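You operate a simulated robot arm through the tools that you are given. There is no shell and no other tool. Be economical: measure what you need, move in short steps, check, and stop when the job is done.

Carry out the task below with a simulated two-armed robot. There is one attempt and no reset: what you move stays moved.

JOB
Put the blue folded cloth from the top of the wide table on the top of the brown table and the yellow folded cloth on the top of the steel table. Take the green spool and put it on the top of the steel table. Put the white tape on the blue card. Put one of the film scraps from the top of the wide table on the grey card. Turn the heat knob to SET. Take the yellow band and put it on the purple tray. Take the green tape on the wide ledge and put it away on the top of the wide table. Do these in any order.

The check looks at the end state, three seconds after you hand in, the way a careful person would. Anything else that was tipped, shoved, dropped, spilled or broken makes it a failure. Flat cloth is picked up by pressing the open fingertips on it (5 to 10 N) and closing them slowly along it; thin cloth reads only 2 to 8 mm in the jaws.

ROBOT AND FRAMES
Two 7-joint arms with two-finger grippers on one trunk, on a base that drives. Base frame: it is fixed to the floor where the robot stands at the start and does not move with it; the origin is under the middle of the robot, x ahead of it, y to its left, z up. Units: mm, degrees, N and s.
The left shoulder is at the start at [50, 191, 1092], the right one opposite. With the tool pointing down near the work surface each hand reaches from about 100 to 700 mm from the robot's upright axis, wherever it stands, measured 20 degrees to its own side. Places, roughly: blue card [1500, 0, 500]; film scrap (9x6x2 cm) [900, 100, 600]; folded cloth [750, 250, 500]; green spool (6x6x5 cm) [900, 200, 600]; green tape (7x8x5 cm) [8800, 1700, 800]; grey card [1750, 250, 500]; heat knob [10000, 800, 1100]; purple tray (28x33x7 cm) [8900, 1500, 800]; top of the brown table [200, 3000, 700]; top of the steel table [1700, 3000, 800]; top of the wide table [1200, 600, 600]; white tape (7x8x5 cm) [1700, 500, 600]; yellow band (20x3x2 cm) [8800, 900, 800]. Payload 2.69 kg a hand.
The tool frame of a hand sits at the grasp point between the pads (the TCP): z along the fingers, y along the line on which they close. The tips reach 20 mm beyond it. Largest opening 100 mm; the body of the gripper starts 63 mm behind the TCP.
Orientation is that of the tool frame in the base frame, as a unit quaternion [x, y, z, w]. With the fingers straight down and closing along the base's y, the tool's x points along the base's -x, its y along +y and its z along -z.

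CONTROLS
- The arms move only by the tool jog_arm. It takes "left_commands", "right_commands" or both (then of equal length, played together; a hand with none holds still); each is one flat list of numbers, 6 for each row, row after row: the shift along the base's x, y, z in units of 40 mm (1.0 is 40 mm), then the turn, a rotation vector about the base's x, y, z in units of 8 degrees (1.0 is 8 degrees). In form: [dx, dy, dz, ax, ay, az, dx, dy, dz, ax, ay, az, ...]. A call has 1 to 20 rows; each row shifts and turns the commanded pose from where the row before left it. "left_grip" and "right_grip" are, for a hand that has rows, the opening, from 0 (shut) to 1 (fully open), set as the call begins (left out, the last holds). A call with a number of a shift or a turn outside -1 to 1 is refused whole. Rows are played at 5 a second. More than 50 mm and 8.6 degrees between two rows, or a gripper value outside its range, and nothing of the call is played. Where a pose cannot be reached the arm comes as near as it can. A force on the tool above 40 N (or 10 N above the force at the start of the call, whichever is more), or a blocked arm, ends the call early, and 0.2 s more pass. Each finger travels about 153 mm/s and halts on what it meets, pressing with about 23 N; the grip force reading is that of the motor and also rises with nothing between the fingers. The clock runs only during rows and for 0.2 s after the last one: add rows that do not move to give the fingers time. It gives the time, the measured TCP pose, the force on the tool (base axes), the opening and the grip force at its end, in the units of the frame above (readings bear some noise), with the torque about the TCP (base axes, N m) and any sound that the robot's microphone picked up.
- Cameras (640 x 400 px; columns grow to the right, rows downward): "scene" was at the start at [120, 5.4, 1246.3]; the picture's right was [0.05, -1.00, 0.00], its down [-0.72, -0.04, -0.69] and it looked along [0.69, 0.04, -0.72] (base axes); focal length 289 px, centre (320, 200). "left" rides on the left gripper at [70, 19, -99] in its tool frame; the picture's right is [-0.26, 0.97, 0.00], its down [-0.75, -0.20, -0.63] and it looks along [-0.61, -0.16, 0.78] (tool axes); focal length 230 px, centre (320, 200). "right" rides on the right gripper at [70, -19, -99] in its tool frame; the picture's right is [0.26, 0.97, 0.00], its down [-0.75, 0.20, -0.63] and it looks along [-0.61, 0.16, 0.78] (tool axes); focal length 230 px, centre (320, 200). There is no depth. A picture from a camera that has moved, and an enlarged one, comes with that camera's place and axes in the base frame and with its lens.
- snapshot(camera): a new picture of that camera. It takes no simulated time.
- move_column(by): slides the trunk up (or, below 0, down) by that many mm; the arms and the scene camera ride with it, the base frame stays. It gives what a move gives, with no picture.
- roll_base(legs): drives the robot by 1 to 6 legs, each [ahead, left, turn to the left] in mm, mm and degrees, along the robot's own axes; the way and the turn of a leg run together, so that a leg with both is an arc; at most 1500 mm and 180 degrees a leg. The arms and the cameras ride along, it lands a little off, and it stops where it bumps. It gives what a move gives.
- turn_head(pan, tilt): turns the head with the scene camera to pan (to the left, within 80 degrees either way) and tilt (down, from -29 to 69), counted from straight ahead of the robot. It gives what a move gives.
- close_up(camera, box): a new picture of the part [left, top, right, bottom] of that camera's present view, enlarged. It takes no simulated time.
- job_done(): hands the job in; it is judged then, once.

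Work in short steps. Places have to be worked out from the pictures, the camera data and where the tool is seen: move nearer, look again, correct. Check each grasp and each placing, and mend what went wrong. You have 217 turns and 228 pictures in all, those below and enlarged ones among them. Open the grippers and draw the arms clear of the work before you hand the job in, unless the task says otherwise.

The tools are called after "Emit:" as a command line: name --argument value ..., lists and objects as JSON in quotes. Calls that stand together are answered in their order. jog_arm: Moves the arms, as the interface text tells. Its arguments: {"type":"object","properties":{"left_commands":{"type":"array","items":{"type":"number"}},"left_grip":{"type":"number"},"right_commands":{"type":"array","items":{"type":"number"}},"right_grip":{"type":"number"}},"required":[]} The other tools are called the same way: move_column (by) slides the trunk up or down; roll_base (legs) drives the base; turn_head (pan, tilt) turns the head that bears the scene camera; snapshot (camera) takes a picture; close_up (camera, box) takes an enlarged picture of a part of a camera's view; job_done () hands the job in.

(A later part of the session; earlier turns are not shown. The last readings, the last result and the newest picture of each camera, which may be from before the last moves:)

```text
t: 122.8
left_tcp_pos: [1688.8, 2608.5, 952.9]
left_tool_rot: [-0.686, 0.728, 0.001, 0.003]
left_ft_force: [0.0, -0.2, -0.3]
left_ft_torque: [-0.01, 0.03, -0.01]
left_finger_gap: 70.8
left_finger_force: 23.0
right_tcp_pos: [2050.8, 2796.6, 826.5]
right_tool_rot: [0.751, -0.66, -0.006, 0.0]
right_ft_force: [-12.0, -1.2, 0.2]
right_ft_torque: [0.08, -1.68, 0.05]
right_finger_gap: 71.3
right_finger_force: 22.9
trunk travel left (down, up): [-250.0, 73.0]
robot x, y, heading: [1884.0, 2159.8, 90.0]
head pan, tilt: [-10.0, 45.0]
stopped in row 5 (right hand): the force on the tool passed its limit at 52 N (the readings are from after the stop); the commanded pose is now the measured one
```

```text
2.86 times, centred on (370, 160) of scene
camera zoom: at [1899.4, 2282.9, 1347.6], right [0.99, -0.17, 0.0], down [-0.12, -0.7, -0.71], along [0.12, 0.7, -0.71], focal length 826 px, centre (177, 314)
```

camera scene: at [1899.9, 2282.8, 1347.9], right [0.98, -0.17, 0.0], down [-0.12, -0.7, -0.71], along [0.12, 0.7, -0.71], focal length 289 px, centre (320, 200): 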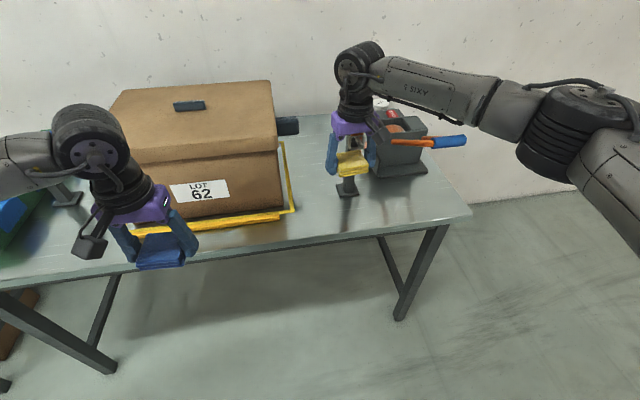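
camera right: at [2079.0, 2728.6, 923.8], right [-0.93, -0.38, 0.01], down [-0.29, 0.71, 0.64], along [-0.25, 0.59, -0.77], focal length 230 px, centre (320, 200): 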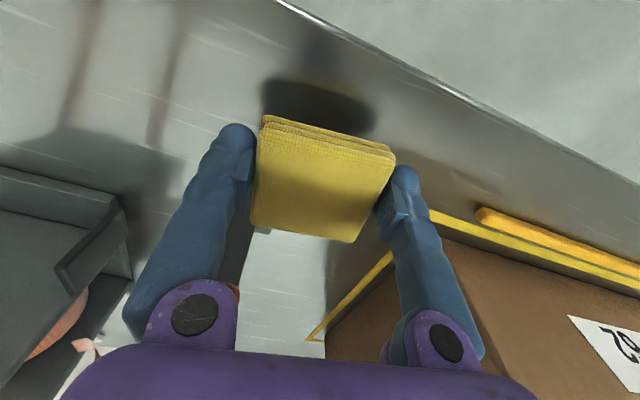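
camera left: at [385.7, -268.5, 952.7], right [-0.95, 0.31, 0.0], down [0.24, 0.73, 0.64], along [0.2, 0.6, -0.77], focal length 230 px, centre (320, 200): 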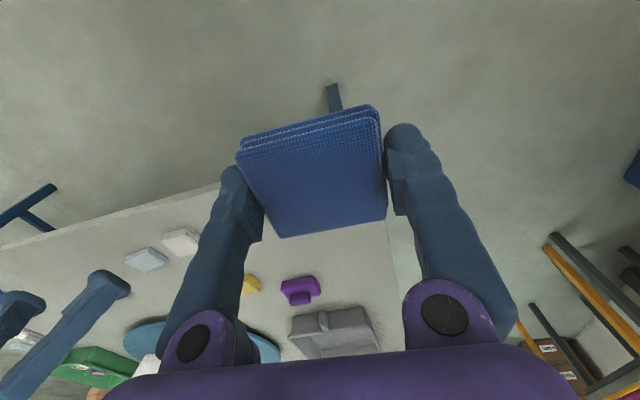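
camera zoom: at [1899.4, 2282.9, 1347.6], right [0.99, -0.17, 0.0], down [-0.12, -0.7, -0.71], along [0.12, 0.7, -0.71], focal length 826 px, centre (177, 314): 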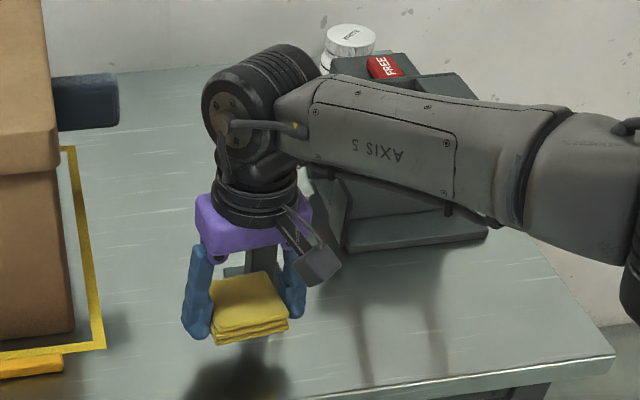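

A sideways 12 N: the hand is touching the post on its +x side. I relieve by moving -x slightly, then back out along -y and up.

Emit:
jog_arm --right_commands '[-0.15, 0, 0.05, 0, 0, 0, -0.15, -0.3, 0.2, 0, 0, 0, -0.1, -0.4, 0.2, 0, 0, 0, 0, -0.4, 0.2, 0, 0, 0, 0, 0, 0, 0, 0, 0]'

Emit:
snapshot --camera "scene"

Emit:
snapshot --camera "right"

```text
t: 124.0
left_tcp_pos: [1688.7, 2609.0, 953.5]
left_tool_rot: [-0.685, 0.729, 0.001, 0.004]
left_ft_force: [0.0, 0.0, -1.0]
left_ft_torque: [0.01, -0.01, 0.01]
left_finger_gap: 70.8
left_finger_force: 23.5
right_tcp_pos: [2038.9, 2753.0, 851.6]
right_tool_rot: [0.748, -0.663, -0.004, 0.0]
right_ft_force: [0.5, 0.2, 0.2]
right_ft_torque: [-0.03, 0.0, 0.01]
right_finger_gap: 70.6
right_finger_force: 23.2
trunk travel left (down, up): [-250.0, 73.0]
robot x, y, heading: [1885.8, 2163.4, 89.9]
head pan, tilt: [-10.0, 45.0]
```

```text
180 pictures are left
camera scene: at [1899.2, 2283.1, 1347.8], right [0.98, -0.17, 0.0], down [-0.12, -0.7, -0.71], along [0.12, 0.7, -0.71], focal length 289 px, centre (320, 200)
```

scene: 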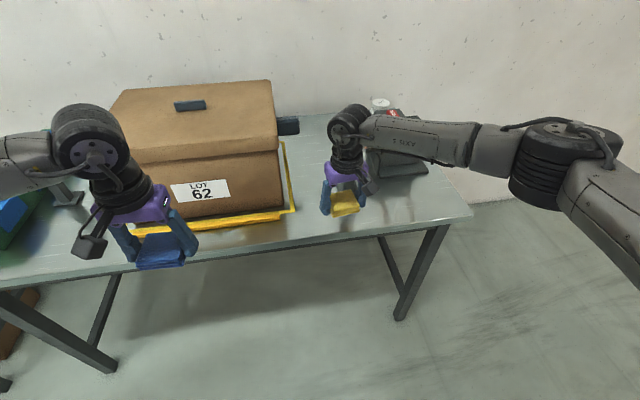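

```text
179 pictures are left
camera right: at [2065.7, 2684.9, 949.5], right [-0.93, -0.37, 0.0], down [-0.29, 0.72, 0.64], along [-0.24, 0.59, -0.77], focal length 230 px, centre (320, 200)
```

right: 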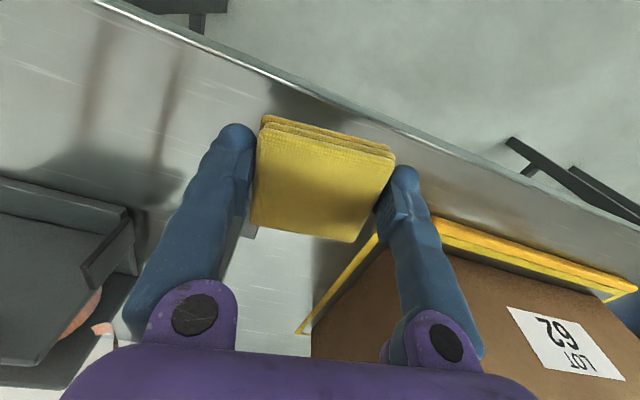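

I pull the hand up and back further to see whether the post is undisturbed.

Emit:
jog_arm --right_commands '[0.2, -0.5, 0.4, 0, 0, 0, 0.4, -0.5, 0.4, 0, 0, 0, 0.4, -0.5, 0.4, 0, 0, 0, 0.5, -0.5, 0.4, 0, 0, 0, 0.5, -0.5, 0.3, 0, 0, 0, 0.5, -0.4, 0, 0, 0, 0, 0.4, -0.2, 0, 0, 0, 0]'

Emit:
close_up --camera "scene" --box '[240, 60, 480, 250]'

```text
t: 125.5
left_tcp_pos: [1689.0, 2609.2, 952.1]
left_tool_rot: [-0.685, 0.728, 0.001, 0.004]
left_ft_force: [0.3, 0.2, -0.8]
left_ft_torque: [-0.02, 0.0, 0.0]
left_finger_gap: 70.8
left_finger_force: 23.3
right_tcp_pos: [2155.6, 2628.6, 928.5]
right_tool_rot: [0.75, -0.661, -0.004, -0.001]
right_ft_force: [-1.6, -0.7, -1.5]
right_ft_torque: [0.0, 0.02, -0.01]
right_finger_gap: 71.1
right_finger_force: 23.2
trunk travel left (down, up): [-250.0, 73.0]
robot x, y, heading: [1887.2, 2159.7, 90.1]
head pan, tilt: [-10.0, 45.0]
```

```text
2.11 times, centred on (360, 155) of scene
camera zoom: at [1899.5, 2282.7, 1347.9], right [0.98, -0.17, 0.0], down [-0.12, -0.7, -0.71], along [0.12, 0.7, -0.71], focal length 609 px, centre (236, 295)
```

zoom: 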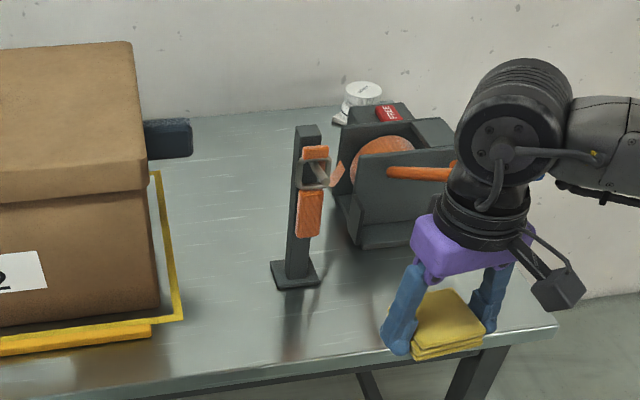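

The post is still standing in its place. I'll use the clear area right of it, near [2200,2795], shifting the base 100 mm right first.

Emit:
roll_base --legs '[[0, -110, 0]]'

Emit:
jog_arm --right_commands '[-0.3, 0.4, 0, 0, 0, 0, -0.3, 0.5, 0, 0, 0, 0, -0.3, 0.6, 0, 0, 0, 0, -0.3, 0.6, 0, 0, 0, 0, -0.2, 0.6, 0, 0, 0, 0, -0.1, 0.6, 0, 0, 0, 0, 0, 0.5, -0.1, 0, 0, 0, 0, 0.3, -0.2, 0, 0, 0, 0, 0, -0.3, 0, 0, 0, 0, 0, -0.3, 0, 0, 0, 0, 0, -0.3, 0, 0, 0, 0, 0, -0.2, 0, 0, 0]'

Emit:
snapshot --camera "right"

Emit:
snapshot --camera "scene"

```text
t: 127.2
left_tcp_pos: [1797.2, 2609.3, 953.6]
left_tool_rot: [-0.686, 0.728, 0.002, 0.003]
left_ft_force: [0.2, -0.5, -0.1]
left_ft_torque: [-0.01, 0.01, 0.02]
left_finger_gap: 71.1
left_finger_force: 23.1
right_tcp_pos: [2264.0, 2629.4, 927.8]
right_tool_rot: [0.75, -0.662, -0.005, -0.001]
right_ft_force: [0.3, -0.2, 0.0]
right_ft_torque: [-0.01, 0.03, 0.01]
right_finger_gap: 71.1
right_finger_force: 22.8
trunk travel left (down, up): [-250.0, 73.0]
robot x, y, heading: [1989.9, 2163.1, 90.0]
head pan, tilt: [-10.0, 45.0]
```

```text
t: 128.6
left_tcp_pos: [1798.1, 2607.6, 953.4]
left_tool_rot: [-0.686, 0.728, 0.002, 0.004]
left_ft_force: [0.6, 0.5, -0.2]
left_ft_torque: [-0.04, 0.02, 0.01]
left_finger_gap: 70.8
left_finger_force: 22.8
right_tcp_pos: [2205.1, 2746.1, 926.6]
right_tool_rot: [0.747, -0.665, 0.006, 0.006]
right_ft_force: [0.4, -17.3, 7.6]
right_ft_torque: [1.08, -0.31, -0.78]
right_finger_gap: 70.7
right_finger_force: 22.6
trunk travel left (down, up): [-250.0, 73.0]
robot x, y, heading: [1993.1, 2161.6, 90.0]
head pan, tilt: [-10.0, 45.0]
stopped in row 6 (right hand): the force on the tool passed its limit at 67 N (the readings are from after the stop); the commanded pose is now the measured one
```

```text
177 pictures are left
camera right: at [2232.2, 2680.7, 1026.2], right [-0.93, -0.37, 0.01], down [-0.29, 0.73, 0.62], along [-0.23, 0.57, -0.79], focal length 230 px, centre (320, 200)
```

right: 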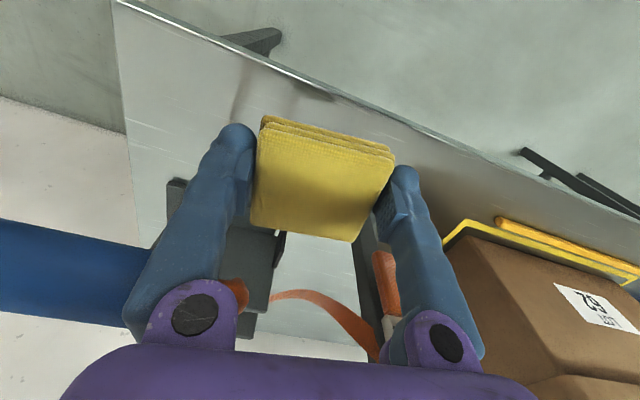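

```text
176 pictures are left
camera scene: at [2008.2, 2282.1, 1348.1], right [0.98, -0.17, 0.0], down [-0.12, -0.7, -0.71], along [0.12, 0.7, -0.71], focal length 289 px, centre (320, 200)
```

scene: 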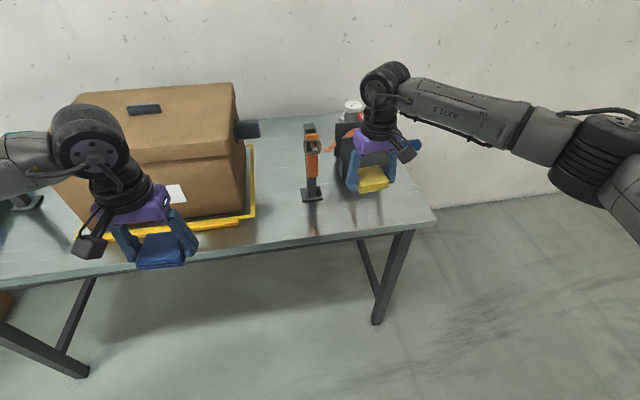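

I bumped the vise's blue handle. Back straight out along -y and check.

Emit:
jog_arm --right_commands '[0, -0.4, 0.1, 0, 0, 0, 0, -0.6, 0.2, 0, 0, 0, 0, -0.6, 0.2, 0, 0, 0, 0, -0.6, 0.1, 0, 0, 0, 0, -0.6, 0, 0, 0, 0, 0, -0.5, 0, 0, 0, 0, 0, 0, 0, 0, 0, 0]'

Emit:
close_up --camera "scene" --box '[240, 80, 480, 230]'

Emit:
snapshot --camera "right"

```text
t: 130.2
left_tcp_pos: [1796.9, 2608.5, 954.0]
left_tool_rot: [-0.685, 0.728, 0.001, 0.003]
left_ft_force: [-0.3, -0.4, -0.3]
left_ft_torque: [0.02, 0.02, 0.0]
left_finger_gap: 70.9
left_finger_force: 23.1
right_tcp_pos: [2206.0, 2617.0, 949.7]
right_tool_rot: [0.748, -0.664, 0.005, 0.005]
right_ft_force: [0.9, 0.1, 0.2]
right_ft_torque: [-0.01, 0.01, -0.03]
right_finger_gap: 71.1
right_finger_force: 22.9
trunk travel left (down, up): [-250.0, 73.0]
robot x, y, heading: [1993.2, 2163.0, 90.0]
head pan, tilt: [-10.0, 45.0]
```

```text
2.67 times, centred on (360, 155) of scene
camera zoom: at [2008.2, 2283.2, 1347.8], right [0.99, -0.17, 0.0], down [-0.12, -0.7, -0.71], along [0.12, 0.7, -0.71], focal length 771 px, centre (213, 320)
```

zoom: 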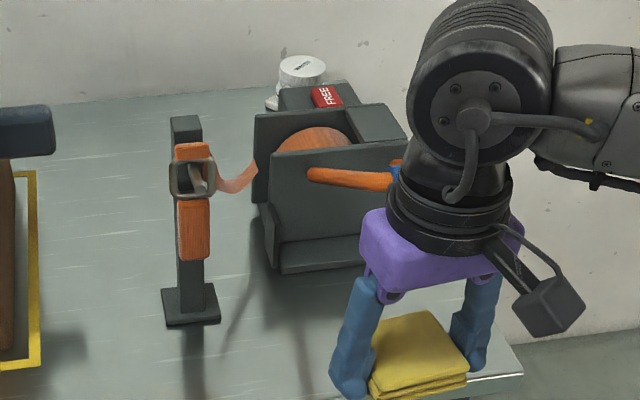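

```text
174 pictures are left
camera right: at [2232.8, 2550.6, 1049.1], right [-0.93, -0.37, 0.01], down [-0.29, 0.73, 0.62], along [-0.23, 0.57, -0.78], focal length 230 px, centre (320, 200)
```

right: 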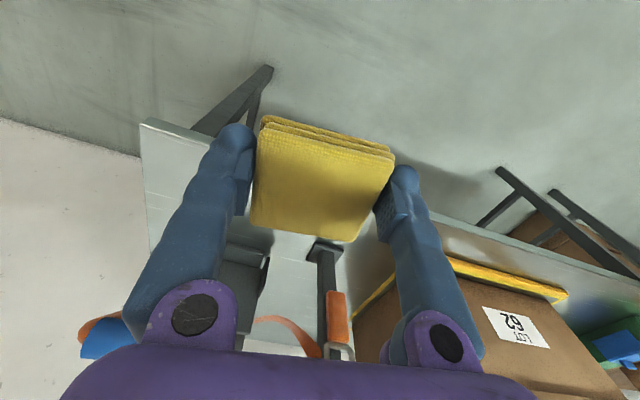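

Nothing has fallen. I'll use the front-left area of the steel table instead; strafe left and look from there.

Emit:
jog_arm --right_commands '[-0.4, -0.1, 0.2, 0, 0, 0, -0.5, -0.1, 0.2, 0, 0, 0, -0.5, -0.1, 0.1, 0, 0, 0, -0.5, 0, 0, 0, 0, 0, -0.4, 0, 0, 0, 0, 0]'

Emit:
roll_base --legs '[[-40, 700, 0]]'

Emit:
snapshot --camera "scene"

Emit:
snapshot --camera "right"

```text
t: 131.4
left_tcp_pos: [1797.7, 2608.1, 952.4]
left_tool_rot: [-0.685, 0.729, 0.0, 0.004]
left_ft_force: [0.1, -0.3, -0.6]
left_ft_torque: [-0.02, -0.01, -0.04]
left_finger_gap: 70.7
left_finger_force: 22.7
right_tcp_pos: [2113.6, 2605.0, 969.6]
right_tool_rot: [0.747, -0.665, 0.005, 0.006]
right_ft_force: [0.1, 0.5, -0.2]
right_ft_torque: [-0.02, -0.01, 0.01]
right_finger_gap: 71.1
right_finger_force: 23.0
trunk travel left (down, up): [-250.0, 73.0]
robot x, y, heading: [1994.6, 2165.0, 90.0]
head pan, tilt: [-10.0, 45.0]
```

```text
t: 137.9
left_tcp_pos: [1097.2, 2566.7, 953.3]
left_tool_rot: [-0.687, 0.727, 0.001, 0.004]
left_ft_force: [0.5, 0.0, -0.7]
left_ft_torque: [-0.01, -0.03, 0.01]
left_finger_gap: 71.1
left_finger_force: 23.3
right_tcp_pos: [1414.6, 2561.7, 968.7]
right_tool_rot: [0.748, -0.664, 0.005, 0.006]
right_ft_force: [0.1, 0.7, -0.4]
right_ft_torque: [0.0, 0.03, -0.04]
right_finger_gap: 71.2
right_finger_force: 23.2
trunk travel left (down, up): [-250.0, 73.0]
robot x, y, heading: [1295.2, 2122.5, 89.9]
head pan, tilt: [-10.0, 45.0]
```

```text
173 pictures are left
camera scene: at [1309.1, 2241.3, 1347.9], right [0.99, -0.17, 0.0], down [-0.12, -0.7, -0.71], along [0.12, 0.7, -0.71], focal length 289 px, centre (320, 200)
```

scene: 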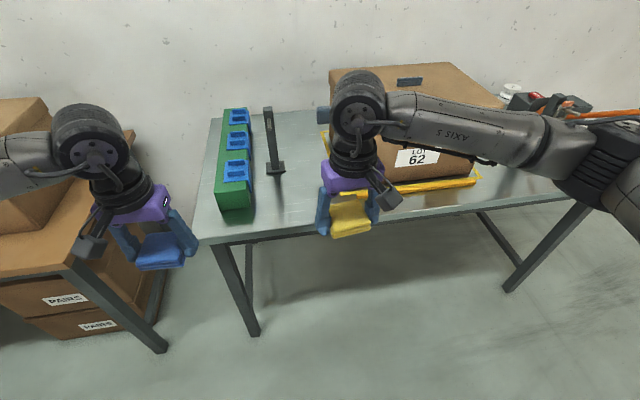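

```text
172 pictures are left
camera right: at [1440.7, 2496.7, 1069.0], right [-0.93, -0.37, 0.01], down [-0.29, 0.73, 0.62], along [-0.23, 0.57, -0.78], focal length 230 px, centre (320, 200)
```

right: 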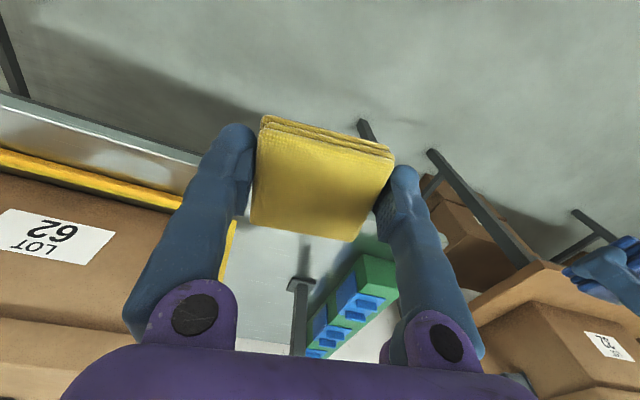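

Free zone near [1330,2790], between the green tray and the yellow frame. I shift the base left 80 and bring the yellow cloth over that spot.

Emit:
roll_base --legs '[[40, 80, 0]]'

Emit:
jog_arm --right_commands '[0, 0.4, 0, 0, 0, 0, 0, 0.5, 0, 0, 0, 0, 0, 0.6, -0.1, 0, 0, 0, 0, 0.6, -0.2, 0, 0, 0, 0, 0.6, -0.3, 0, 0, 0, 0, 0.6, -0.4, 0, 0, 0, 0, 0.6, -0.4, 0, 0, 0, 0, 0.6, -0.4, 0, 0, 0, 0, 0.2, -0.4, 0, 0, 0, 0, 0, -0.3, 0, 0, 0, 0, 0, -0.2, 0, 0, 0]'

Emit:
snapshot --camera "scene"

Emit:
snapshot --camera "right"

```text
t: 139.3
left_tcp_pos: [1017.6, 2606.8, 953.2]
left_tool_rot: [-0.686, 0.728, 0.0, 0.004]
left_ft_force: [0.1, 0.1, -0.5]
left_ft_torque: [0.03, -0.04, -0.02]
left_finger_gap: 71.1
left_finger_force: 23.2
right_tcp_pos: [1333.9, 2602.3, 968.9]
right_tool_rot: [0.747, -0.665, 0.005, 0.006]
right_ft_force: [0.2, -0.3, -0.5]
right_ft_torque: [0.01, -0.02, 0.02]
right_finger_gap: 71.0
right_finger_force: 22.9
trunk travel left (down, up): [-250.0, 73.0]
robot x, y, heading: [1214.2, 2158.5, 90.0]
head pan, tilt: [-10.0, 45.0]
```

```text
t: 141.7
left_tcp_pos: [1018.2, 2606.6, 953.0]
left_tool_rot: [-0.686, 0.727, 0.002, 0.004]
left_ft_force: [-0.1, 0.0, -0.1]
left_ft_torque: [-0.04, -0.02, 0.01]
left_finger_gap: 71.3
left_finger_force: 23.3
right_tcp_pos: [1334.7, 2789.8, 861.3]
right_tool_rot: [0.748, -0.663, 0.004, 0.005]
right_ft_force: [0.1, 0.3, 0.6]
right_ft_torque: [-0.01, 0.0, 0.01]
right_finger_gap: 70.9
right_finger_force: 22.9
trunk travel left (down, up): [-250.0, 73.0]
robot x, y, heading: [1215.4, 2159.2, 89.9]
head pan, tilt: [-10.0, 45.0]
```

```text
171 pictures are left
camera scene: at [1229.1, 2281.1, 1347.9], right [0.99, -0.17, 0.0], down [-0.12, -0.7, -0.71], along [0.12, 0.7, -0.71], focal length 289 px, centre (320, 200)
```

scene: 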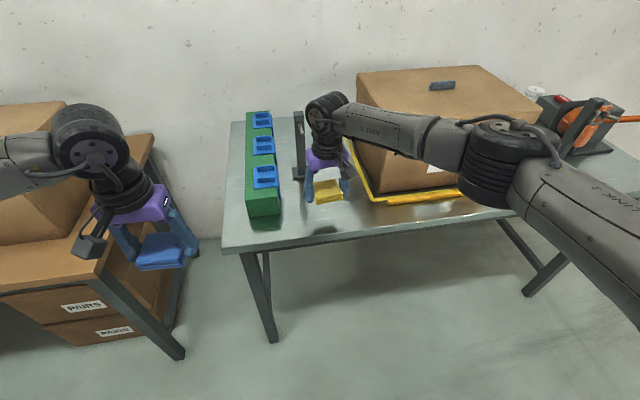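

```text
170 pictures are left
camera right: at [1360.9, 2724.0, 960.4], right [-0.93, -0.37, 0.01], down [-0.29, 0.73, 0.62], along [-0.23, 0.57, -0.78], focal length 230 px, centre (320, 200)
```

right: 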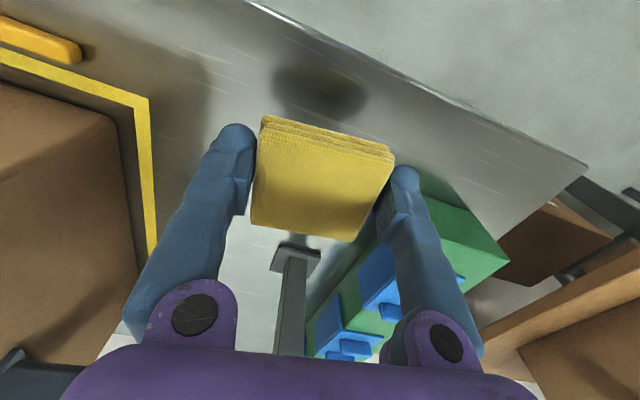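

Spot is clear. I lower gradually; the call stops on contact.

Emit:
jog_arm --right_commands '[0, 0, -0.3, 0, 0, 0, 0, 0, -0.3, 0, 0, 0, 0, 0, -0.3, 0, 0, 0, 0, 0, -0.3, 0, 0, 0, 0, 0, -0.2, 0, 0, 0, 0, 0, 0, 0, 0, 0]'

Emit:
snapshot --camera "right"

```text
t: 143.1
left_tcp_pos: [1017.6, 2606.3, 952.8]
left_tool_rot: [-0.686, 0.728, 0.002, 0.003]
left_ft_force: [0.5, 1.0, -0.3]
left_ft_torque: [-0.01, -0.01, -0.03]
left_finger_gap: 70.8
left_finger_force: 23.1
right_tcp_pos: [1333.7, 2789.2, 806.6]
right_tool_rot: [0.748, -0.663, 0.004, 0.006]
right_ft_force: [-0.1, 0.4, -0.4]
right_ft_torque: [0.0, 0.0, 0.04]
right_finger_gap: 71.1
right_finger_force: 22.7
trunk travel left (down, up): [-250.0, 73.0]
robot x, y, heading: [1219.5, 2162.9, 90.3]
head pan, tilt: [-10.0, 45.0]
```

```text
169 pictures are left
camera right: at [1360.6, 2724.2, 905.1], right [-0.93, -0.37, 0.01], down [-0.29, 0.73, 0.62], along [-0.23, 0.57, -0.78], focal length 230 px, centre (320, 200)
```

right: 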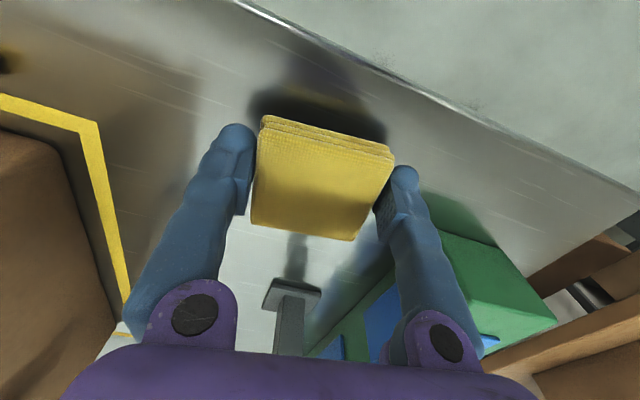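

Still above (TCP 807). Continue in 4 mm rows.

Emit:
jog_arm --right_commands '[0, 0, -0.2, 0, 0, 0, 0, 0, -0.2, 0, 0, 0, 0, 0, -0.1, 0, 0, 0, 0, 0, -0.1, 0, 0, 0, 0, 0, 0, 0, 0, 0]'

Emit:
snapshot --camera "right"

```text
t: 144.3
left_tcp_pos: [1018.0, 2606.5, 953.1]
left_tool_rot: [-0.686, 0.728, 0.002, 0.004]
left_ft_force: [0.3, 0.5, -0.5]
left_ft_torque: [0.01, 0.01, -0.01]
left_finger_gap: 70.7
left_finger_force: 22.8
right_tcp_pos: [1334.6, 2790.1, 783.1]
right_tool_rot: [0.748, -0.664, 0.004, 0.003]
right_ft_force: [0.6, -0.2, 8.0]
right_ft_torque: [0.31, -0.12, -0.01]
right_finger_gap: 70.8
right_finger_force: 22.9
trunk travel left (down, up): [-250.0, 73.0]
robot x, y, heading: [1216.9, 2158.7, 90.2]
head pan, tilt: [-10.0, 45.0]
```

```text
168 pictures are left
camera right: at [1360.9, 2724.5, 882.5], right [-0.93, -0.37, 0.01], down [-0.29, 0.73, 0.62], along [-0.23, 0.58, -0.78], focal length 230 px, centre (320, 200)
```

right: 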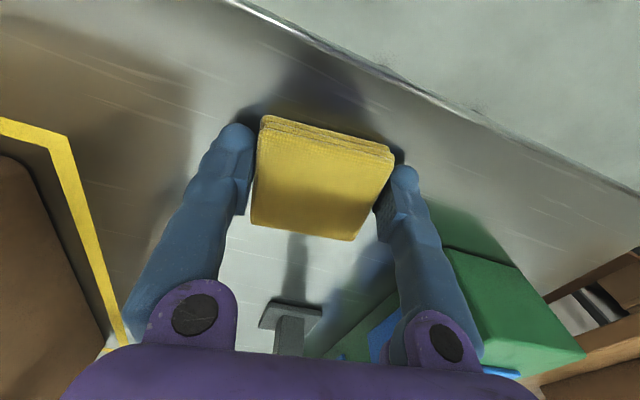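

Contact at TCP 783 with 8 N: steel top is at about z 763. I release with a partial opening and rise straight up.

Emit:
jog_arm --right_commands '[0, 0, 0, 0, 0, 0, 0, 0, 0, 0, 0, 0]' --right_grip 0.88

Emit:
jog_arm --right_commands '[0, 0, 0.2, 0, 0, 0, 0, 0, 0.4, 0, 0, 0, 0, 0, 0.8, 0, 0, 0, 0, 0, 1, 0, 0, 0, 0, -0.5, 1, 0, 0, 0, 0, -1, 0.5, 0, 0, 0, 0, -1, 0, 0, 0, 0, 0, -1, 0, 0, 0, 0]'

Emit:
close_up --camera "scene" --box '[220, 90, 460, 250]'

```text
t: 144.9
left_tcp_pos: [1018.2, 2607.0, 952.9]
left_tool_rot: [-0.686, 0.728, 0.001, 0.004]
left_ft_force: [-0.8, -0.3, -1.0]
left_ft_torque: [0.03, 0.02, 0.0]
left_finger_gap: 71.1
left_finger_force: 23.0
right_tcp_pos: [1333.4, 2790.2, 781.5]
right_tool_rot: [0.748, -0.663, 0.005, 0.006]
right_ft_force: [0.1, 0.4, -0.2]
right_ft_torque: [-0.02, -0.04, 0.02]
right_finger_gap: 88.3
right_finger_force: 0.0
trunk travel left (down, up): [-250.0, 73.0]
robot x, y, heading: [1216.8, 2157.5, 90.2]
head pan, tilt: [-10.0, 45.0]
```

```text
t: 146.7
left_tcp_pos: [1018.5, 2605.3, 954.0]
left_tool_rot: [-0.686, 0.728, 0.001, 0.004]
left_ft_force: [-0.3, 1.3, -1.2]
left_ft_torque: [0.06, 0.0, -0.02]
left_finger_gap: 70.7
left_finger_force: 23.0
right_tcp_pos: [1335.4, 2649.6, 939.4]
right_tool_rot: [0.747, -0.665, 0.004, 0.004]
right_ft_force: [-0.6, 0.2, 0.5]
right_ft_torque: [0.04, 0.0, -0.01]
right_finger_gap: 87.9
right_finger_force: 0.0
trunk travel left (down, up): [-250.0, 73.0]
robot x, y, heading: [1214.6, 2157.2, 90.3]
head pan, tilt: [-10.0, 45.0]
```

```text
2.50 times, centred on (340, 170) of scene
camera zoom: at [1229.3, 2280.5, 1348.0], right [0.99, -0.17, 0.0], down [-0.12, -0.7, -0.71], along [0.12, 0.7, -0.71], focal length 723 px, centre (270, 275)
```

zoom: 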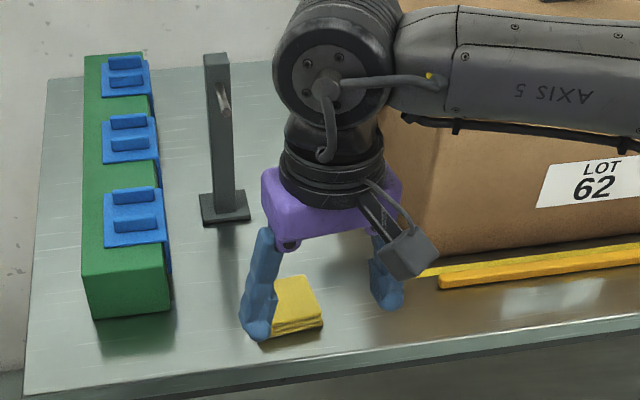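

Yellow cloth is down on the steel table. Next, strafe left to the brown table and look for space.

Emit:
roll_base --legs '[[-40, 550, 0]]'

Emit:
turn_head --pan 15 --tilt 42

Emit:
snapshot --camera "scene"

Emit:
snapshot --camera "left"

```text
t: 152.0
left_tcp_pos: [475.0, 2564.8, 952.9]
left_tool_rot: [-0.686, 0.728, 0.0, 0.004]
left_ft_force: [0.3, -0.3, -0.7]
left_ft_torque: [0.01, -0.01, -0.01]
left_finger_gap: 70.7
left_finger_force: 23.2
right_tcp_pos: [792.7, 2609.7, 938.2]
right_tool_rot: [0.748, -0.664, 0.005, 0.005]
right_ft_force: [-0.3, -0.3, 0.0]
right_ft_torque: [0.02, 0.01, -0.02]
right_finger_gap: 87.9
right_finger_force: 0.1
trunk travel left (down, up): [-250.0, 73.0]
robot x, y, heading: [673.2, 2120.4, 90.0]
head pan, tilt: [-10.0, 45.0]
```

```text
t: 152.9
left_tcp_pos: [474.7, 2566.1, 953.1]
left_tool_rot: [-0.685, 0.728, 0.001, 0.004]
left_ft_force: [-0.2, 0.5, -1.2]
left_ft_torque: [0.01, -0.01, 0.0]
left_finger_gap: 70.8
left_finger_force: 22.9
right_tcp_pos: [792.2, 2610.0, 937.9]
right_tool_rot: [0.747, -0.665, 0.005, 0.005]
right_ft_force: [-0.4, -0.6, -0.2]
right_ft_torque: [0.0, 0.01, -0.03]
right_finger_gap: 87.9
right_finger_force: 0.1
trunk travel left (down, up): [-250.0, 73.0]
robot x, y, heading: [671.9, 2118.6, 90.2]
head pan, tilt: [15.0, 42.0]
```

```text
166 pictures are left
camera scene: at [649.8, 2240.5, 1352.2], right [0.97, 0.26, 0.0], down [0.17, -0.65, -0.74], along [-0.19, 0.72, -0.67], focal length 289 px, centre (320, 200)
```

scene: 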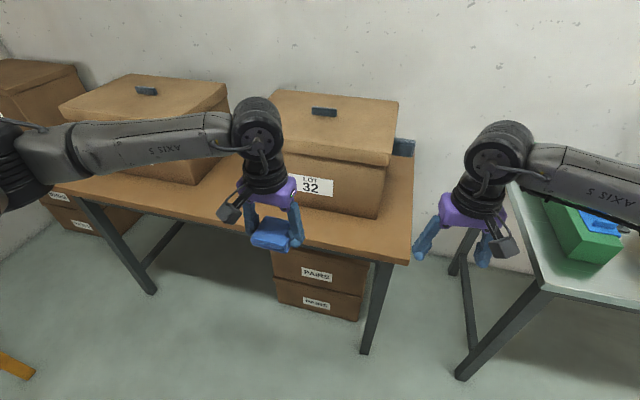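

```text
165 pictures are left
camera left: at [451.5, 2497.0, 1052.6], right [-0.95, 0.32, 0.0], down [0.24, 0.73, 0.64], along [0.2, 0.6, -0.77], focal length 230 px, centre (320, 200)
```

left: 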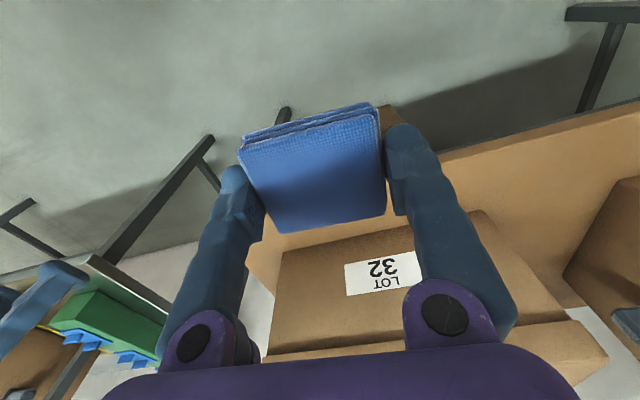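

The gap between the two brown boxes (about x 30–285) gives clear room. I move the base so the left hand can reach about [160,2845].

Emit:
roll_base --legs '[[120, 350, 0]]'

Emit:
jog_arm --left_commands '[0.1, 0.3, 0, 0, 0, 0, 0.2, 0.4, 0, 0, 0, 0, 0.2, 0.4, 0, 0, 0, 0, 0.2, 0.3, 0, 0, 0, 0, 0.1, 0.2, 0, 0, 0, 0]'

Emit:
turn_head --pan 20 --tilt 42

Emit:
snapshot --camera "scene"

Emit:
snapshot --camera "left"

```text
t: 156.5
left_tcp_pos: [124.1, 2683.4, 952.6]
left_tool_rot: [-0.685, 0.728, 0.001, 0.005]
left_ft_force: [0.1, -0.4, 0.0]
left_ft_torque: [-0.01, 0.06, -0.01]
left_finger_gap: 70.7
left_finger_force: 23.2
right_tcp_pos: [441.4, 2727.9, 938.7]
right_tool_rot: [0.748, -0.664, 0.004, 0.005]
right_ft_force: [-0.2, -0.4, -0.7]
right_ft_torque: [0.02, -0.02, 0.0]
right_finger_gap: 87.8
right_finger_force: 0.0
trunk travel left (down, up): [-250.0, 73.0]
robot x, y, heading: [322.0, 2234.9, 89.7]
head pan, tilt: [15.0, 42.0]
```

```text
t: 157.7
left_tcp_pos: [157.1, 2747.2, 953.2]
left_tool_rot: [-0.686, 0.728, 0.001, 0.004]
left_ft_force: [-0.5, -0.4, -0.2]
left_ft_torque: [0.0, 0.0, 0.0]
left_finger_gap: 70.8
left_finger_force: 23.3
right_tcp_pos: [440.3, 2729.1, 937.8]
right_tool_rot: [0.748, -0.664, 0.005, 0.006]
right_ft_force: [0.3, 0.2, 0.5]
right_ft_torque: [0.0, -0.03, 0.0]
right_finger_gap: 87.9
right_finger_force: 0.0
trunk travel left (down, up): [-250.0, 73.0]
robot x, y, heading: [318.6, 2235.5, 90.3]
head pan, tilt: [15.0, 42.0]
```

```text
t: 158.4
left_tcp_pos: [156.5, 2748.8, 954.2]
left_tool_rot: [-0.686, 0.728, 0.002, 0.004]
left_ft_force: [-0.8, -0.5, 0.1]
left_ft_torque: [0.0, 0.03, -0.01]
left_finger_gap: 70.7
left_finger_force: 23.6
right_tcp_pos: [441.2, 2728.0, 937.5]
right_tool_rot: [0.747, -0.665, 0.005, 0.005]
right_ft_force: [0.8, -0.5, 0.5]
right_ft_torque: [-0.03, 0.0, 0.01]
right_finger_gap: 88.2
right_finger_force: 0.2
trunk travel left (down, up): [-250.0, 73.0]
robot x, y, heading: [322.1, 2237.1, 90.4]
head pan, tilt: [20.0, 42.0]
```

```text
164 pictures are left
camera scene: at [292.8, 2356.5, 1352.2], right [0.94, 0.34, 0.0], down [0.23, -0.63, -0.74], along [-0.26, 0.7, -0.67], focal length 289 px, centre (320, 200)
```

scene: 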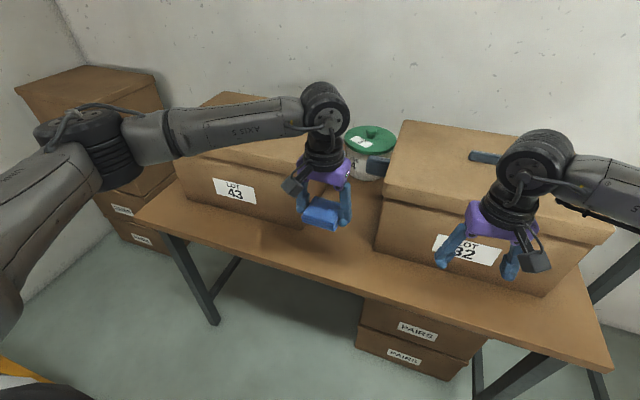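

```text
163 pictures are left
camera left: at [133.1, 2678.9, 1053.3], right [-0.95, 0.31, 0.0], down [0.24, 0.73, 0.64], along [0.2, 0.6, -0.77], focal length 230 px, centre (320, 200)
```

left: 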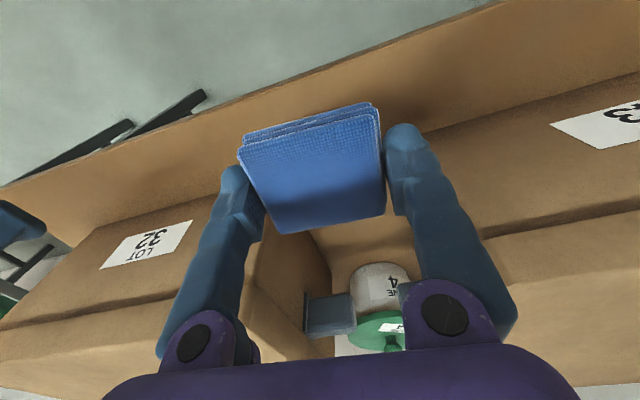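

Place target [145,2815]: gap centre, about 45 mm clear of the edge and box fronts. Move over and lower to z 800.

Emit:
jog_arm --left_commands '[-0.1, 0.5, 0, 0, 0, 0, -0.1, 0.6, -0.2, 0, 0, 0, -0.1, 0.57, -0.3, 0, 0, 0, 0, 0, -0.5, 0, 0, 0, 0, 0, -0.5, 0, 0, 0, 0, 0, -0.5, 0, 0, 0, 0, 0, -0.5, 0, 0, 0, 0, 0, -0.5, 0, 0, 0, 0, 0, -0.4, 0, 0, 0, 0, 0, -0.3, 0, 0, 0, 0, 0, 0, 0, 0, 0]'

Emit:
snapshot --camera "left"

Emit:
snapshot --camera "scene"

```text
t: 160.8
left_tcp_pos: [143.6, 2814.6, 805.3]
left_tool_rot: [-0.686, 0.728, 0.001, 0.004]
left_ft_force: [-0.9, -0.3, -0.3]
left_ft_torque: [0.02, -0.02, 0.01]
left_finger_gap: 70.8
left_finger_force: 22.5
right_tcp_pos: [441.9, 2727.8, 937.6]
right_tool_rot: [0.747, -0.664, 0.005, 0.005]
right_ft_force: [0.4, -0.2, 0.7]
right_ft_torque: [0.04, 0.03, 0.01]
right_finger_gap: 88.1
right_finger_force: 0.0
trunk travel left (down, up): [-250.0, 73.0]
robot x, y, heading: [322.5, 2234.6, 90.3]
head pan, tilt: [20.0, 42.0]
```

```text
162 pictures are left
camera left: at [121.3, 2746.0, 905.2], right [-0.95, 0.31, 0.0], down [0.24, 0.73, 0.64], along [0.2, 0.6, -0.77], focal length 230 px, centre (320, 200)
```

left: 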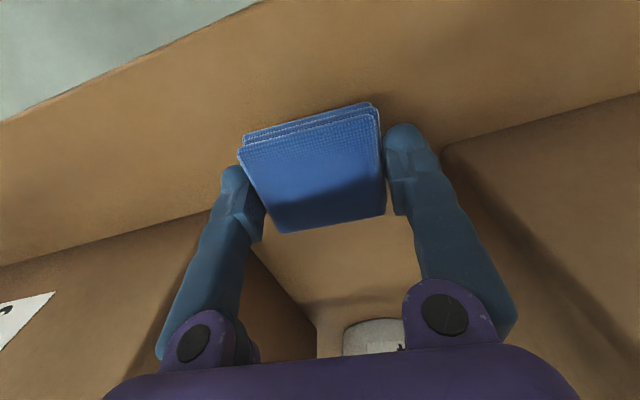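

```text
161 pictures are left
camera scene: at [292.7, 2356.4, 1352.2], right [0.94, 0.34, 0.0], down [0.23, -0.63, -0.74], along [-0.26, 0.7, -0.67], focal length 289 px, centre (320, 200)
```

scene: 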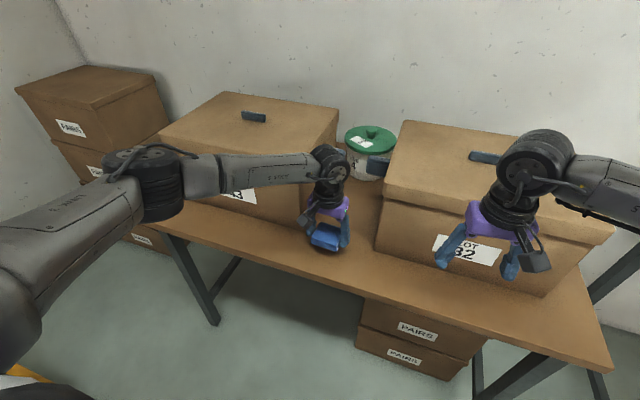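

Clear on both sides. Continue down in small rows to contact.

Emit:
jog_arm --left_commands '[0, 0, -0.3, 0, 0, 0, 0, 0, -0.3, 0, 0, 0, 0, 0, -0.2, 0, 0, 0, 0, 0, -0.15, 0, 0, 0, 0, 0, -0.1, 0, 0, 0, 0, 0, -0.1, 0, 0, 0, 0, 0, -0.1, 0, 0, 0, 0, 0, 0, 0, 0, 0]'

Emit:
snapshot --camera "left"

```text
t: 162.6
left_tcp_pos: [144.0, 2815.8, 761.1]
left_tool_rot: [-0.687, 0.727, 0.005, 0.007]
left_ft_force: [-3.0, -0.4, 37.9]
left_ft_torque: [-0.32, 0.06, 0.01]
left_finger_gap: 71.7
left_finger_force: 22.9
right_tcp_pos: [441.6, 2725.9, 939.5]
right_tool_rot: [0.748, -0.664, 0.002, 0.005]
right_ft_force: [0.3, 0.2, 0.7]
right_ft_torque: [-0.01, 0.03, 0.02]
right_finger_gap: 88.1
right_finger_force: 0.0
trunk travel left (down, up): [-250.0, 73.0]
robot x, y, heading: [324.8, 2239.4, 90.1]
head pan, tilt: [20.0, 42.0]
```

```text
160 pictures are left
camera left: at [121.2, 2745.6, 859.3], right [-0.95, 0.31, 0.0], down [0.24, 0.73, 0.64], along [0.2, 0.61, -0.77], focal length 230 px, centre (320, 200)
```

left: 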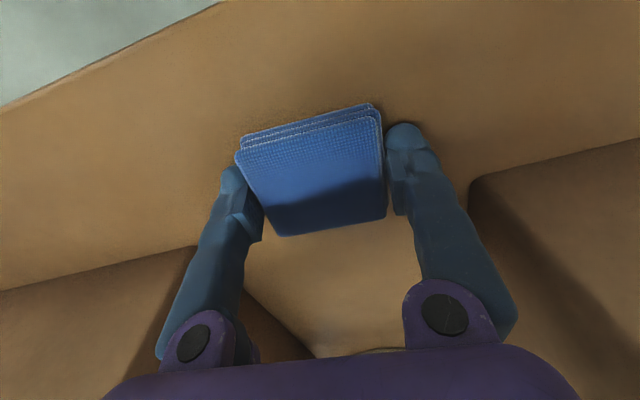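

Contact (38 N) at TCP 761. I ease up 3 mm, release, and rise.

Emit:
jog_arm --left_commands '[0, 0, 0.1, 0, 0, 0, 0, 0, 0, 0, 0, 0]'

Emit:
jog_arm --left_commands '[0, 0, 0, 0, 0, 0, 0, 0, 0, 0, 0, 0]' --left_grip 0.9

Emit:
jog_arm --left_commands '[0, 0, 0.2, 0, 0, 0, 0, 0, 0.4, 0, 0, 0, 0, 0, 0.8, 0, 0, 0, 0, 0, 1, 0, 0, 0, 0, 0, 1, 0, 0, 0, 0, -0.5, 1, 0, 0, 0, 0, -1, 0.5, 0, 0, 0, 0, -1, 0, 0, 0, 0, 0, -1, 0, 0, 0, 0]'

Emit:
snapshot --camera "scene"

```text
t: 163.2
left_tcp_pos: [145.2, 2815.6, 760.2]
left_tool_rot: [-0.686, 0.727, 0.003, 0.005]
left_ft_force: [0.5, 9.4, 18.3]
left_ft_torque: [0.28, -0.06, 0.01]
left_finger_gap: 71.8
left_finger_force: 23.5
right_tcp_pos: [441.6, 2726.4, 938.4]
right_tool_rot: [0.748, -0.664, 0.004, 0.005]
right_ft_force: [-0.1, -0.5, 0.1]
right_ft_torque: [-0.02, 0.01, -0.02]
right_finger_gap: 88.1
right_finger_force: 0.0
trunk travel left (down, up): [-250.0, 73.0]
robot x, y, heading: [322.1, 2234.0, 90.2]
head pan, tilt: [20.0, 42.0]
```

```text
t: 163.8
left_tcp_pos: [143.9, 2812.4, 758.3]
left_tool_rot: [-0.687, 0.727, 0.001, 0.003]
left_ft_force: [4.8, -2.0, 5.9]
left_ft_torque: [-0.07, 0.26, 0.13]
left_finger_gap: 87.5
left_finger_force: 0.0
right_tcp_pos: [441.4, 2727.5, 939.5]
right_tool_rot: [0.748, -0.664, 0.004, 0.006]
right_ft_force: [0.1, -0.1, 0.1]
right_ft_torque: [0.0, 0.02, -0.01]
right_finger_gap: 88.1
right_finger_force: 0.0
trunk travel left (down, up): [-250.0, 73.0]
robot x, y, heading: [318.8, 2235.0, 90.2]
head pan, tilt: [20.0, 42.0]
```

```text
t: 165.8
left_tcp_pos: [144.5, 2673.6, 954.8]
left_tool_rot: [-0.686, 0.728, 0.002, 0.004]
left_ft_force: [-0.1, 0.4, 0.6]
left_ft_torque: [0.02, 0.0, -0.02]
left_finger_gap: 90.2
left_finger_force: 0.1
right_tcp_pos: [441.8, 2726.8, 939.1]
right_tool_rot: [0.747, -0.664, 0.003, 0.005]
right_ft_force: [-0.5, 0.1, 0.4]
right_ft_torque: [0.02, -0.01, 0.01]
right_finger_gap: 88.0
right_finger_force: 0.1
trunk travel left (down, up): [-250.0, 73.0]
robot x, y, heading: [322.8, 2236.9, 90.3]
head pan, tilt: [20.0, 42.0]
```

```text
159 pictures are left
camera scene: at [292.5, 2355.9, 1352.3], right [0.94, 0.34, 0.0], down [0.23, -0.63, -0.74], along [-0.26, 0.7, -0.67], focal length 289 px, centre (320, 200)
```

scene: 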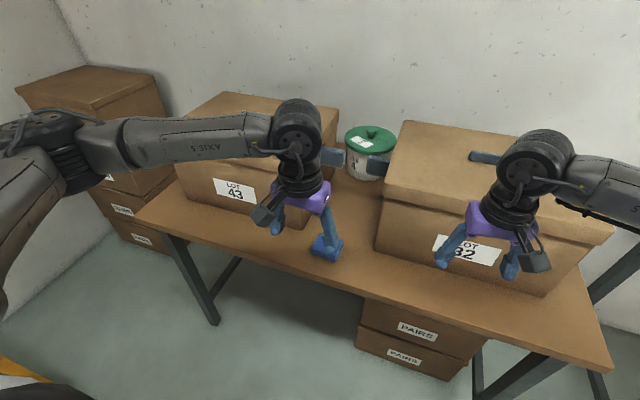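

Blue cloth lies on the brown table. Now I back off and drive to the far end of the wide table, facing it, for the film scrap and white tape.

Emit:
jog_arm --left_commands '[0, -1, 0, 0, 0, 0, 0, -1, 0, 0, 0, 0, 0, -1, 0, 0, 0, 0]' --right_commands '[0, -1, 0, 0, 0, 0, 0, -1, 0, 0, 0, 0, 0, -1, 0, 0, 0, 0]' --left_grip 1 --right_grip 1

Emit:
roll_base --legs '[[-200, 0, 0], [0, -1500, 0], [0, -970, 0], [0, 0, 90], [0, 1500, 0]]'

Emit:
turn_head --pan 0 --tilt 35

Emit:
snapshot --camera "scene"

```text
t: 166.6
left_tcp_pos: [144.8, 2552.9, 954.5]
left_tool_rot: [-0.685, 0.728, 0.002, 0.005]
left_ft_force: [-0.7, 0.3, 0.5]
left_ft_torque: [0.0, 0.0, 0.0]
left_finger_gap: 99.6
left_finger_force: 0.0
right_tcp_pos: [441.8, 2606.0, 940.1]
right_tool_rot: [0.748, -0.664, 0.004, 0.005]
right_ft_force: [0.1, -0.5, -0.6]
right_ft_torque: [0.02, -0.02, 0.0]
right_finger_gap: 100.0
right_finger_force: 0.1
trunk travel left (down, up): [-250.0, 73.0]
robot x, y, heading: [321.0, 2235.2, 90.5]
head pan, tilt: [20.0, 42.0]
```

```text
t: 206.4
left_tcp_pos: [2508.5, 334.9, 955.0]
left_tool_rot: [1.0, -0.02, -0.004, -0.002]
left_ft_force: [-0.5, 0.1, -0.1]
left_ft_torque: [-0.02, -0.02, 0.01]
left_finger_gap: 100.1
left_finger_force: 0.1
right_tcp_pos: [2449.1, 630.1, 937.9]
right_tool_rot: [0.998, 0.07, 0.007, 0.001]
right_ft_force: [-0.3, 0.5, 0.3]
right_ft_torque: [0.0, 0.05, 0.01]
right_finger_gap: 99.8
right_finger_force: 0.1
trunk travel left (down, up): [-250.0, 73.0]
robot x, y, heading: [2819.6, 518.3, -178.8]
head pan, tilt: [20.0, 42.0]
```

```text
t: 207.2
left_tcp_pos: [2508.0, 333.5, 953.6]
left_tool_rot: [1.0, -0.02, -0.004, -0.002]
left_ft_force: [0.3, 1.0, -0.4]
left_ft_torque: [-0.03, 0.0, 0.01]
left_finger_gap: 100.2
left_finger_force: 0.2
right_tcp_pos: [2449.3, 631.0, 938.1]
right_tool_rot: [0.997, 0.071, 0.007, 0.0]
right_ft_force: [1.2, -0.3, -0.6]
right_ft_torque: [0.01, -0.01, 0.0]
right_finger_gap: 100.0
right_finger_force: 0.0
trunk travel left (down, up): [-250.0, 73.0]
robot x, y, heading: [2822.5, 517.7, -178.7]
head pan, tilt: [0.0, 35.0]
```

```text
158 pictures are left
camera scene: at [2693.4, 516.1, 1362.7], right [-0.02, 1.0, 0.0], down [0.57, 0.01, -0.82], along [-0.82, -0.02, -0.57], focal length 289 px, centre (320, 200)
```

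scene: 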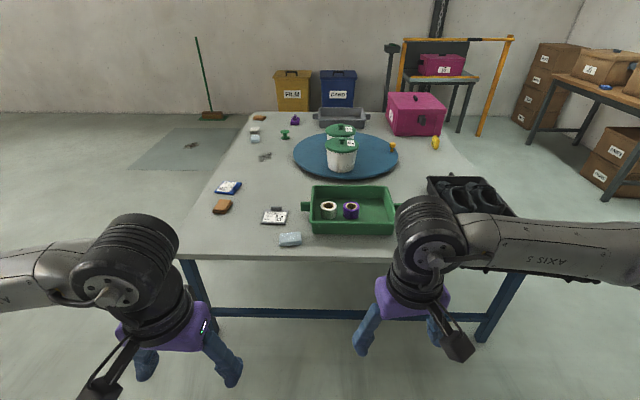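

From here: film scrap ≈[1876,381], grey card ≈[1733,300], white tape in bin ≈[1718,526]. I approach the table's end edge (x≈1953), lower the trunk 100 mm and look again.

Emit:
roll_base --legs '[[495, 0, -1.3]]'

Emit:
move_column --by -100

Emit:
turn_head --pan 0 --tilt 50

Emit:
snapshot --camera "scene"

Emit:
snapshot --camera "left"

```text
t: 210.2
left_tcp_pos: [2006.7, 335.9, 953.9]
left_tool_rot: [1.0, -0.031, -0.003, -0.002]
left_ft_force: [0.4, -0.1, 0.2]
left_ft_torque: [-0.01, 0.0, -0.03]
left_finger_gap: 100.1
left_finger_force: 0.2
right_tcp_pos: [1955.0, 633.9, 937.5]
right_tool_rot: [0.998, 0.057, 0.007, 0.001]
right_ft_force: [1.0, 0.3, -0.5]
right_ft_torque: [-0.01, -0.01, 0.0]
right_finger_gap: 100.0
right_finger_force: 0.0
trunk travel left (down, up): [-250.0, 73.0]
robot x, y, heading: [2324.8, 509.5, 179.6]
head pan, tilt: [0.0, 35.0]
```

```text
t: 211.5
left_tcp_pos: [2006.1, 335.1, 854.5]
left_tool_rot: [0.999, -0.032, -0.004, -0.002]
left_ft_force: [-0.9, 0.2, -1.0]
left_ft_torque: [-0.01, 0.0, 0.0]
left_finger_gap: 99.8
left_finger_force: 0.0
right_tcp_pos: [1953.4, 632.8, 838.9]
right_tool_rot: [0.998, 0.058, 0.008, 0.0]
right_ft_force: [0.3, -0.6, -0.1]
right_ft_torque: [0.0, 0.01, -0.01]
right_finger_gap: 100.1
right_finger_force: 0.1
trunk travel left (down, up): [-150.0, 173.0]
robot x, y, heading: [2325.3, 514.8, 180.2]
head pan, tilt: [0.0, 35.0]
```

```text
t: 212.3
left_tcp_pos: [2006.0, 336.6, 855.4]
left_tool_rot: [0.999, -0.032, -0.003, -0.001]
left_ft_force: [-0.4, -0.3, -0.1]
left_ft_torque: [-0.01, -0.02, 0.02]
left_finger_gap: 100.0
left_finger_force: 0.0
right_tcp_pos: [1954.7, 633.7, 837.8]
right_tool_rot: [0.998, 0.057, 0.008, 0.0]
right_ft_force: [0.3, 0.5, 1.0]
right_ft_torque: [-0.01, 0.02, -0.01]
right_finger_gap: 100.0
right_finger_force: 0.0
trunk travel left (down, up): [-150.0, 173.0]
robot x, y, heading: [2322.5, 511.5, 179.8]
head pan, tilt: [0.0, 50.0]
```

```text
157 pictures are left
camera scene: at [2207.1, 513.6, 1241.0], right [0.0, 1.0, 0.0], down [0.77, 0.0, -0.64], along [-0.64, 0.0, -0.77], focal length 289 px, centre (320, 200)
```

scene: 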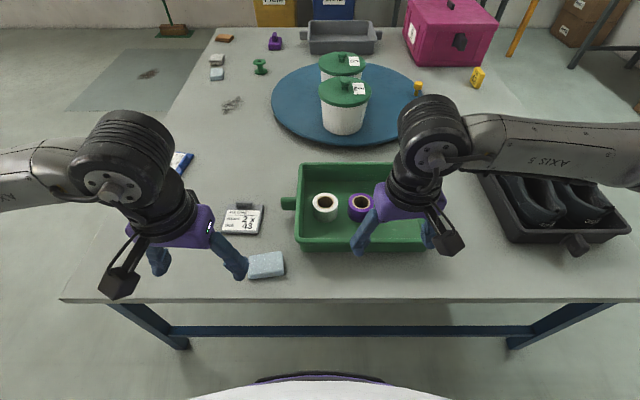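

```text
156 pictures are left
camera left: at [2075.1, 313.2, 954.5], right [-0.32, -0.95, 0.0], down [-0.73, 0.24, 0.64], along [-0.6, 0.2, -0.77], focal length 230 px, centre (320, 200)
```

left: 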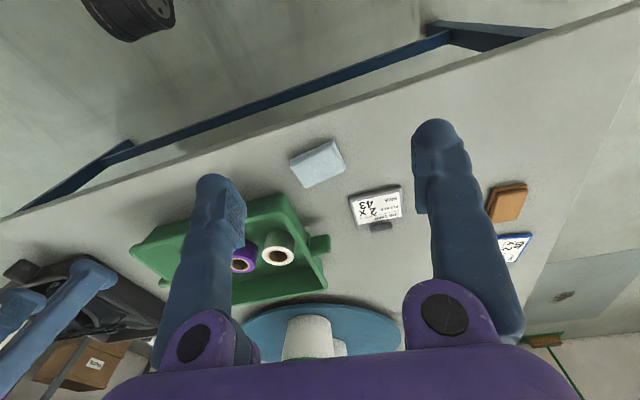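

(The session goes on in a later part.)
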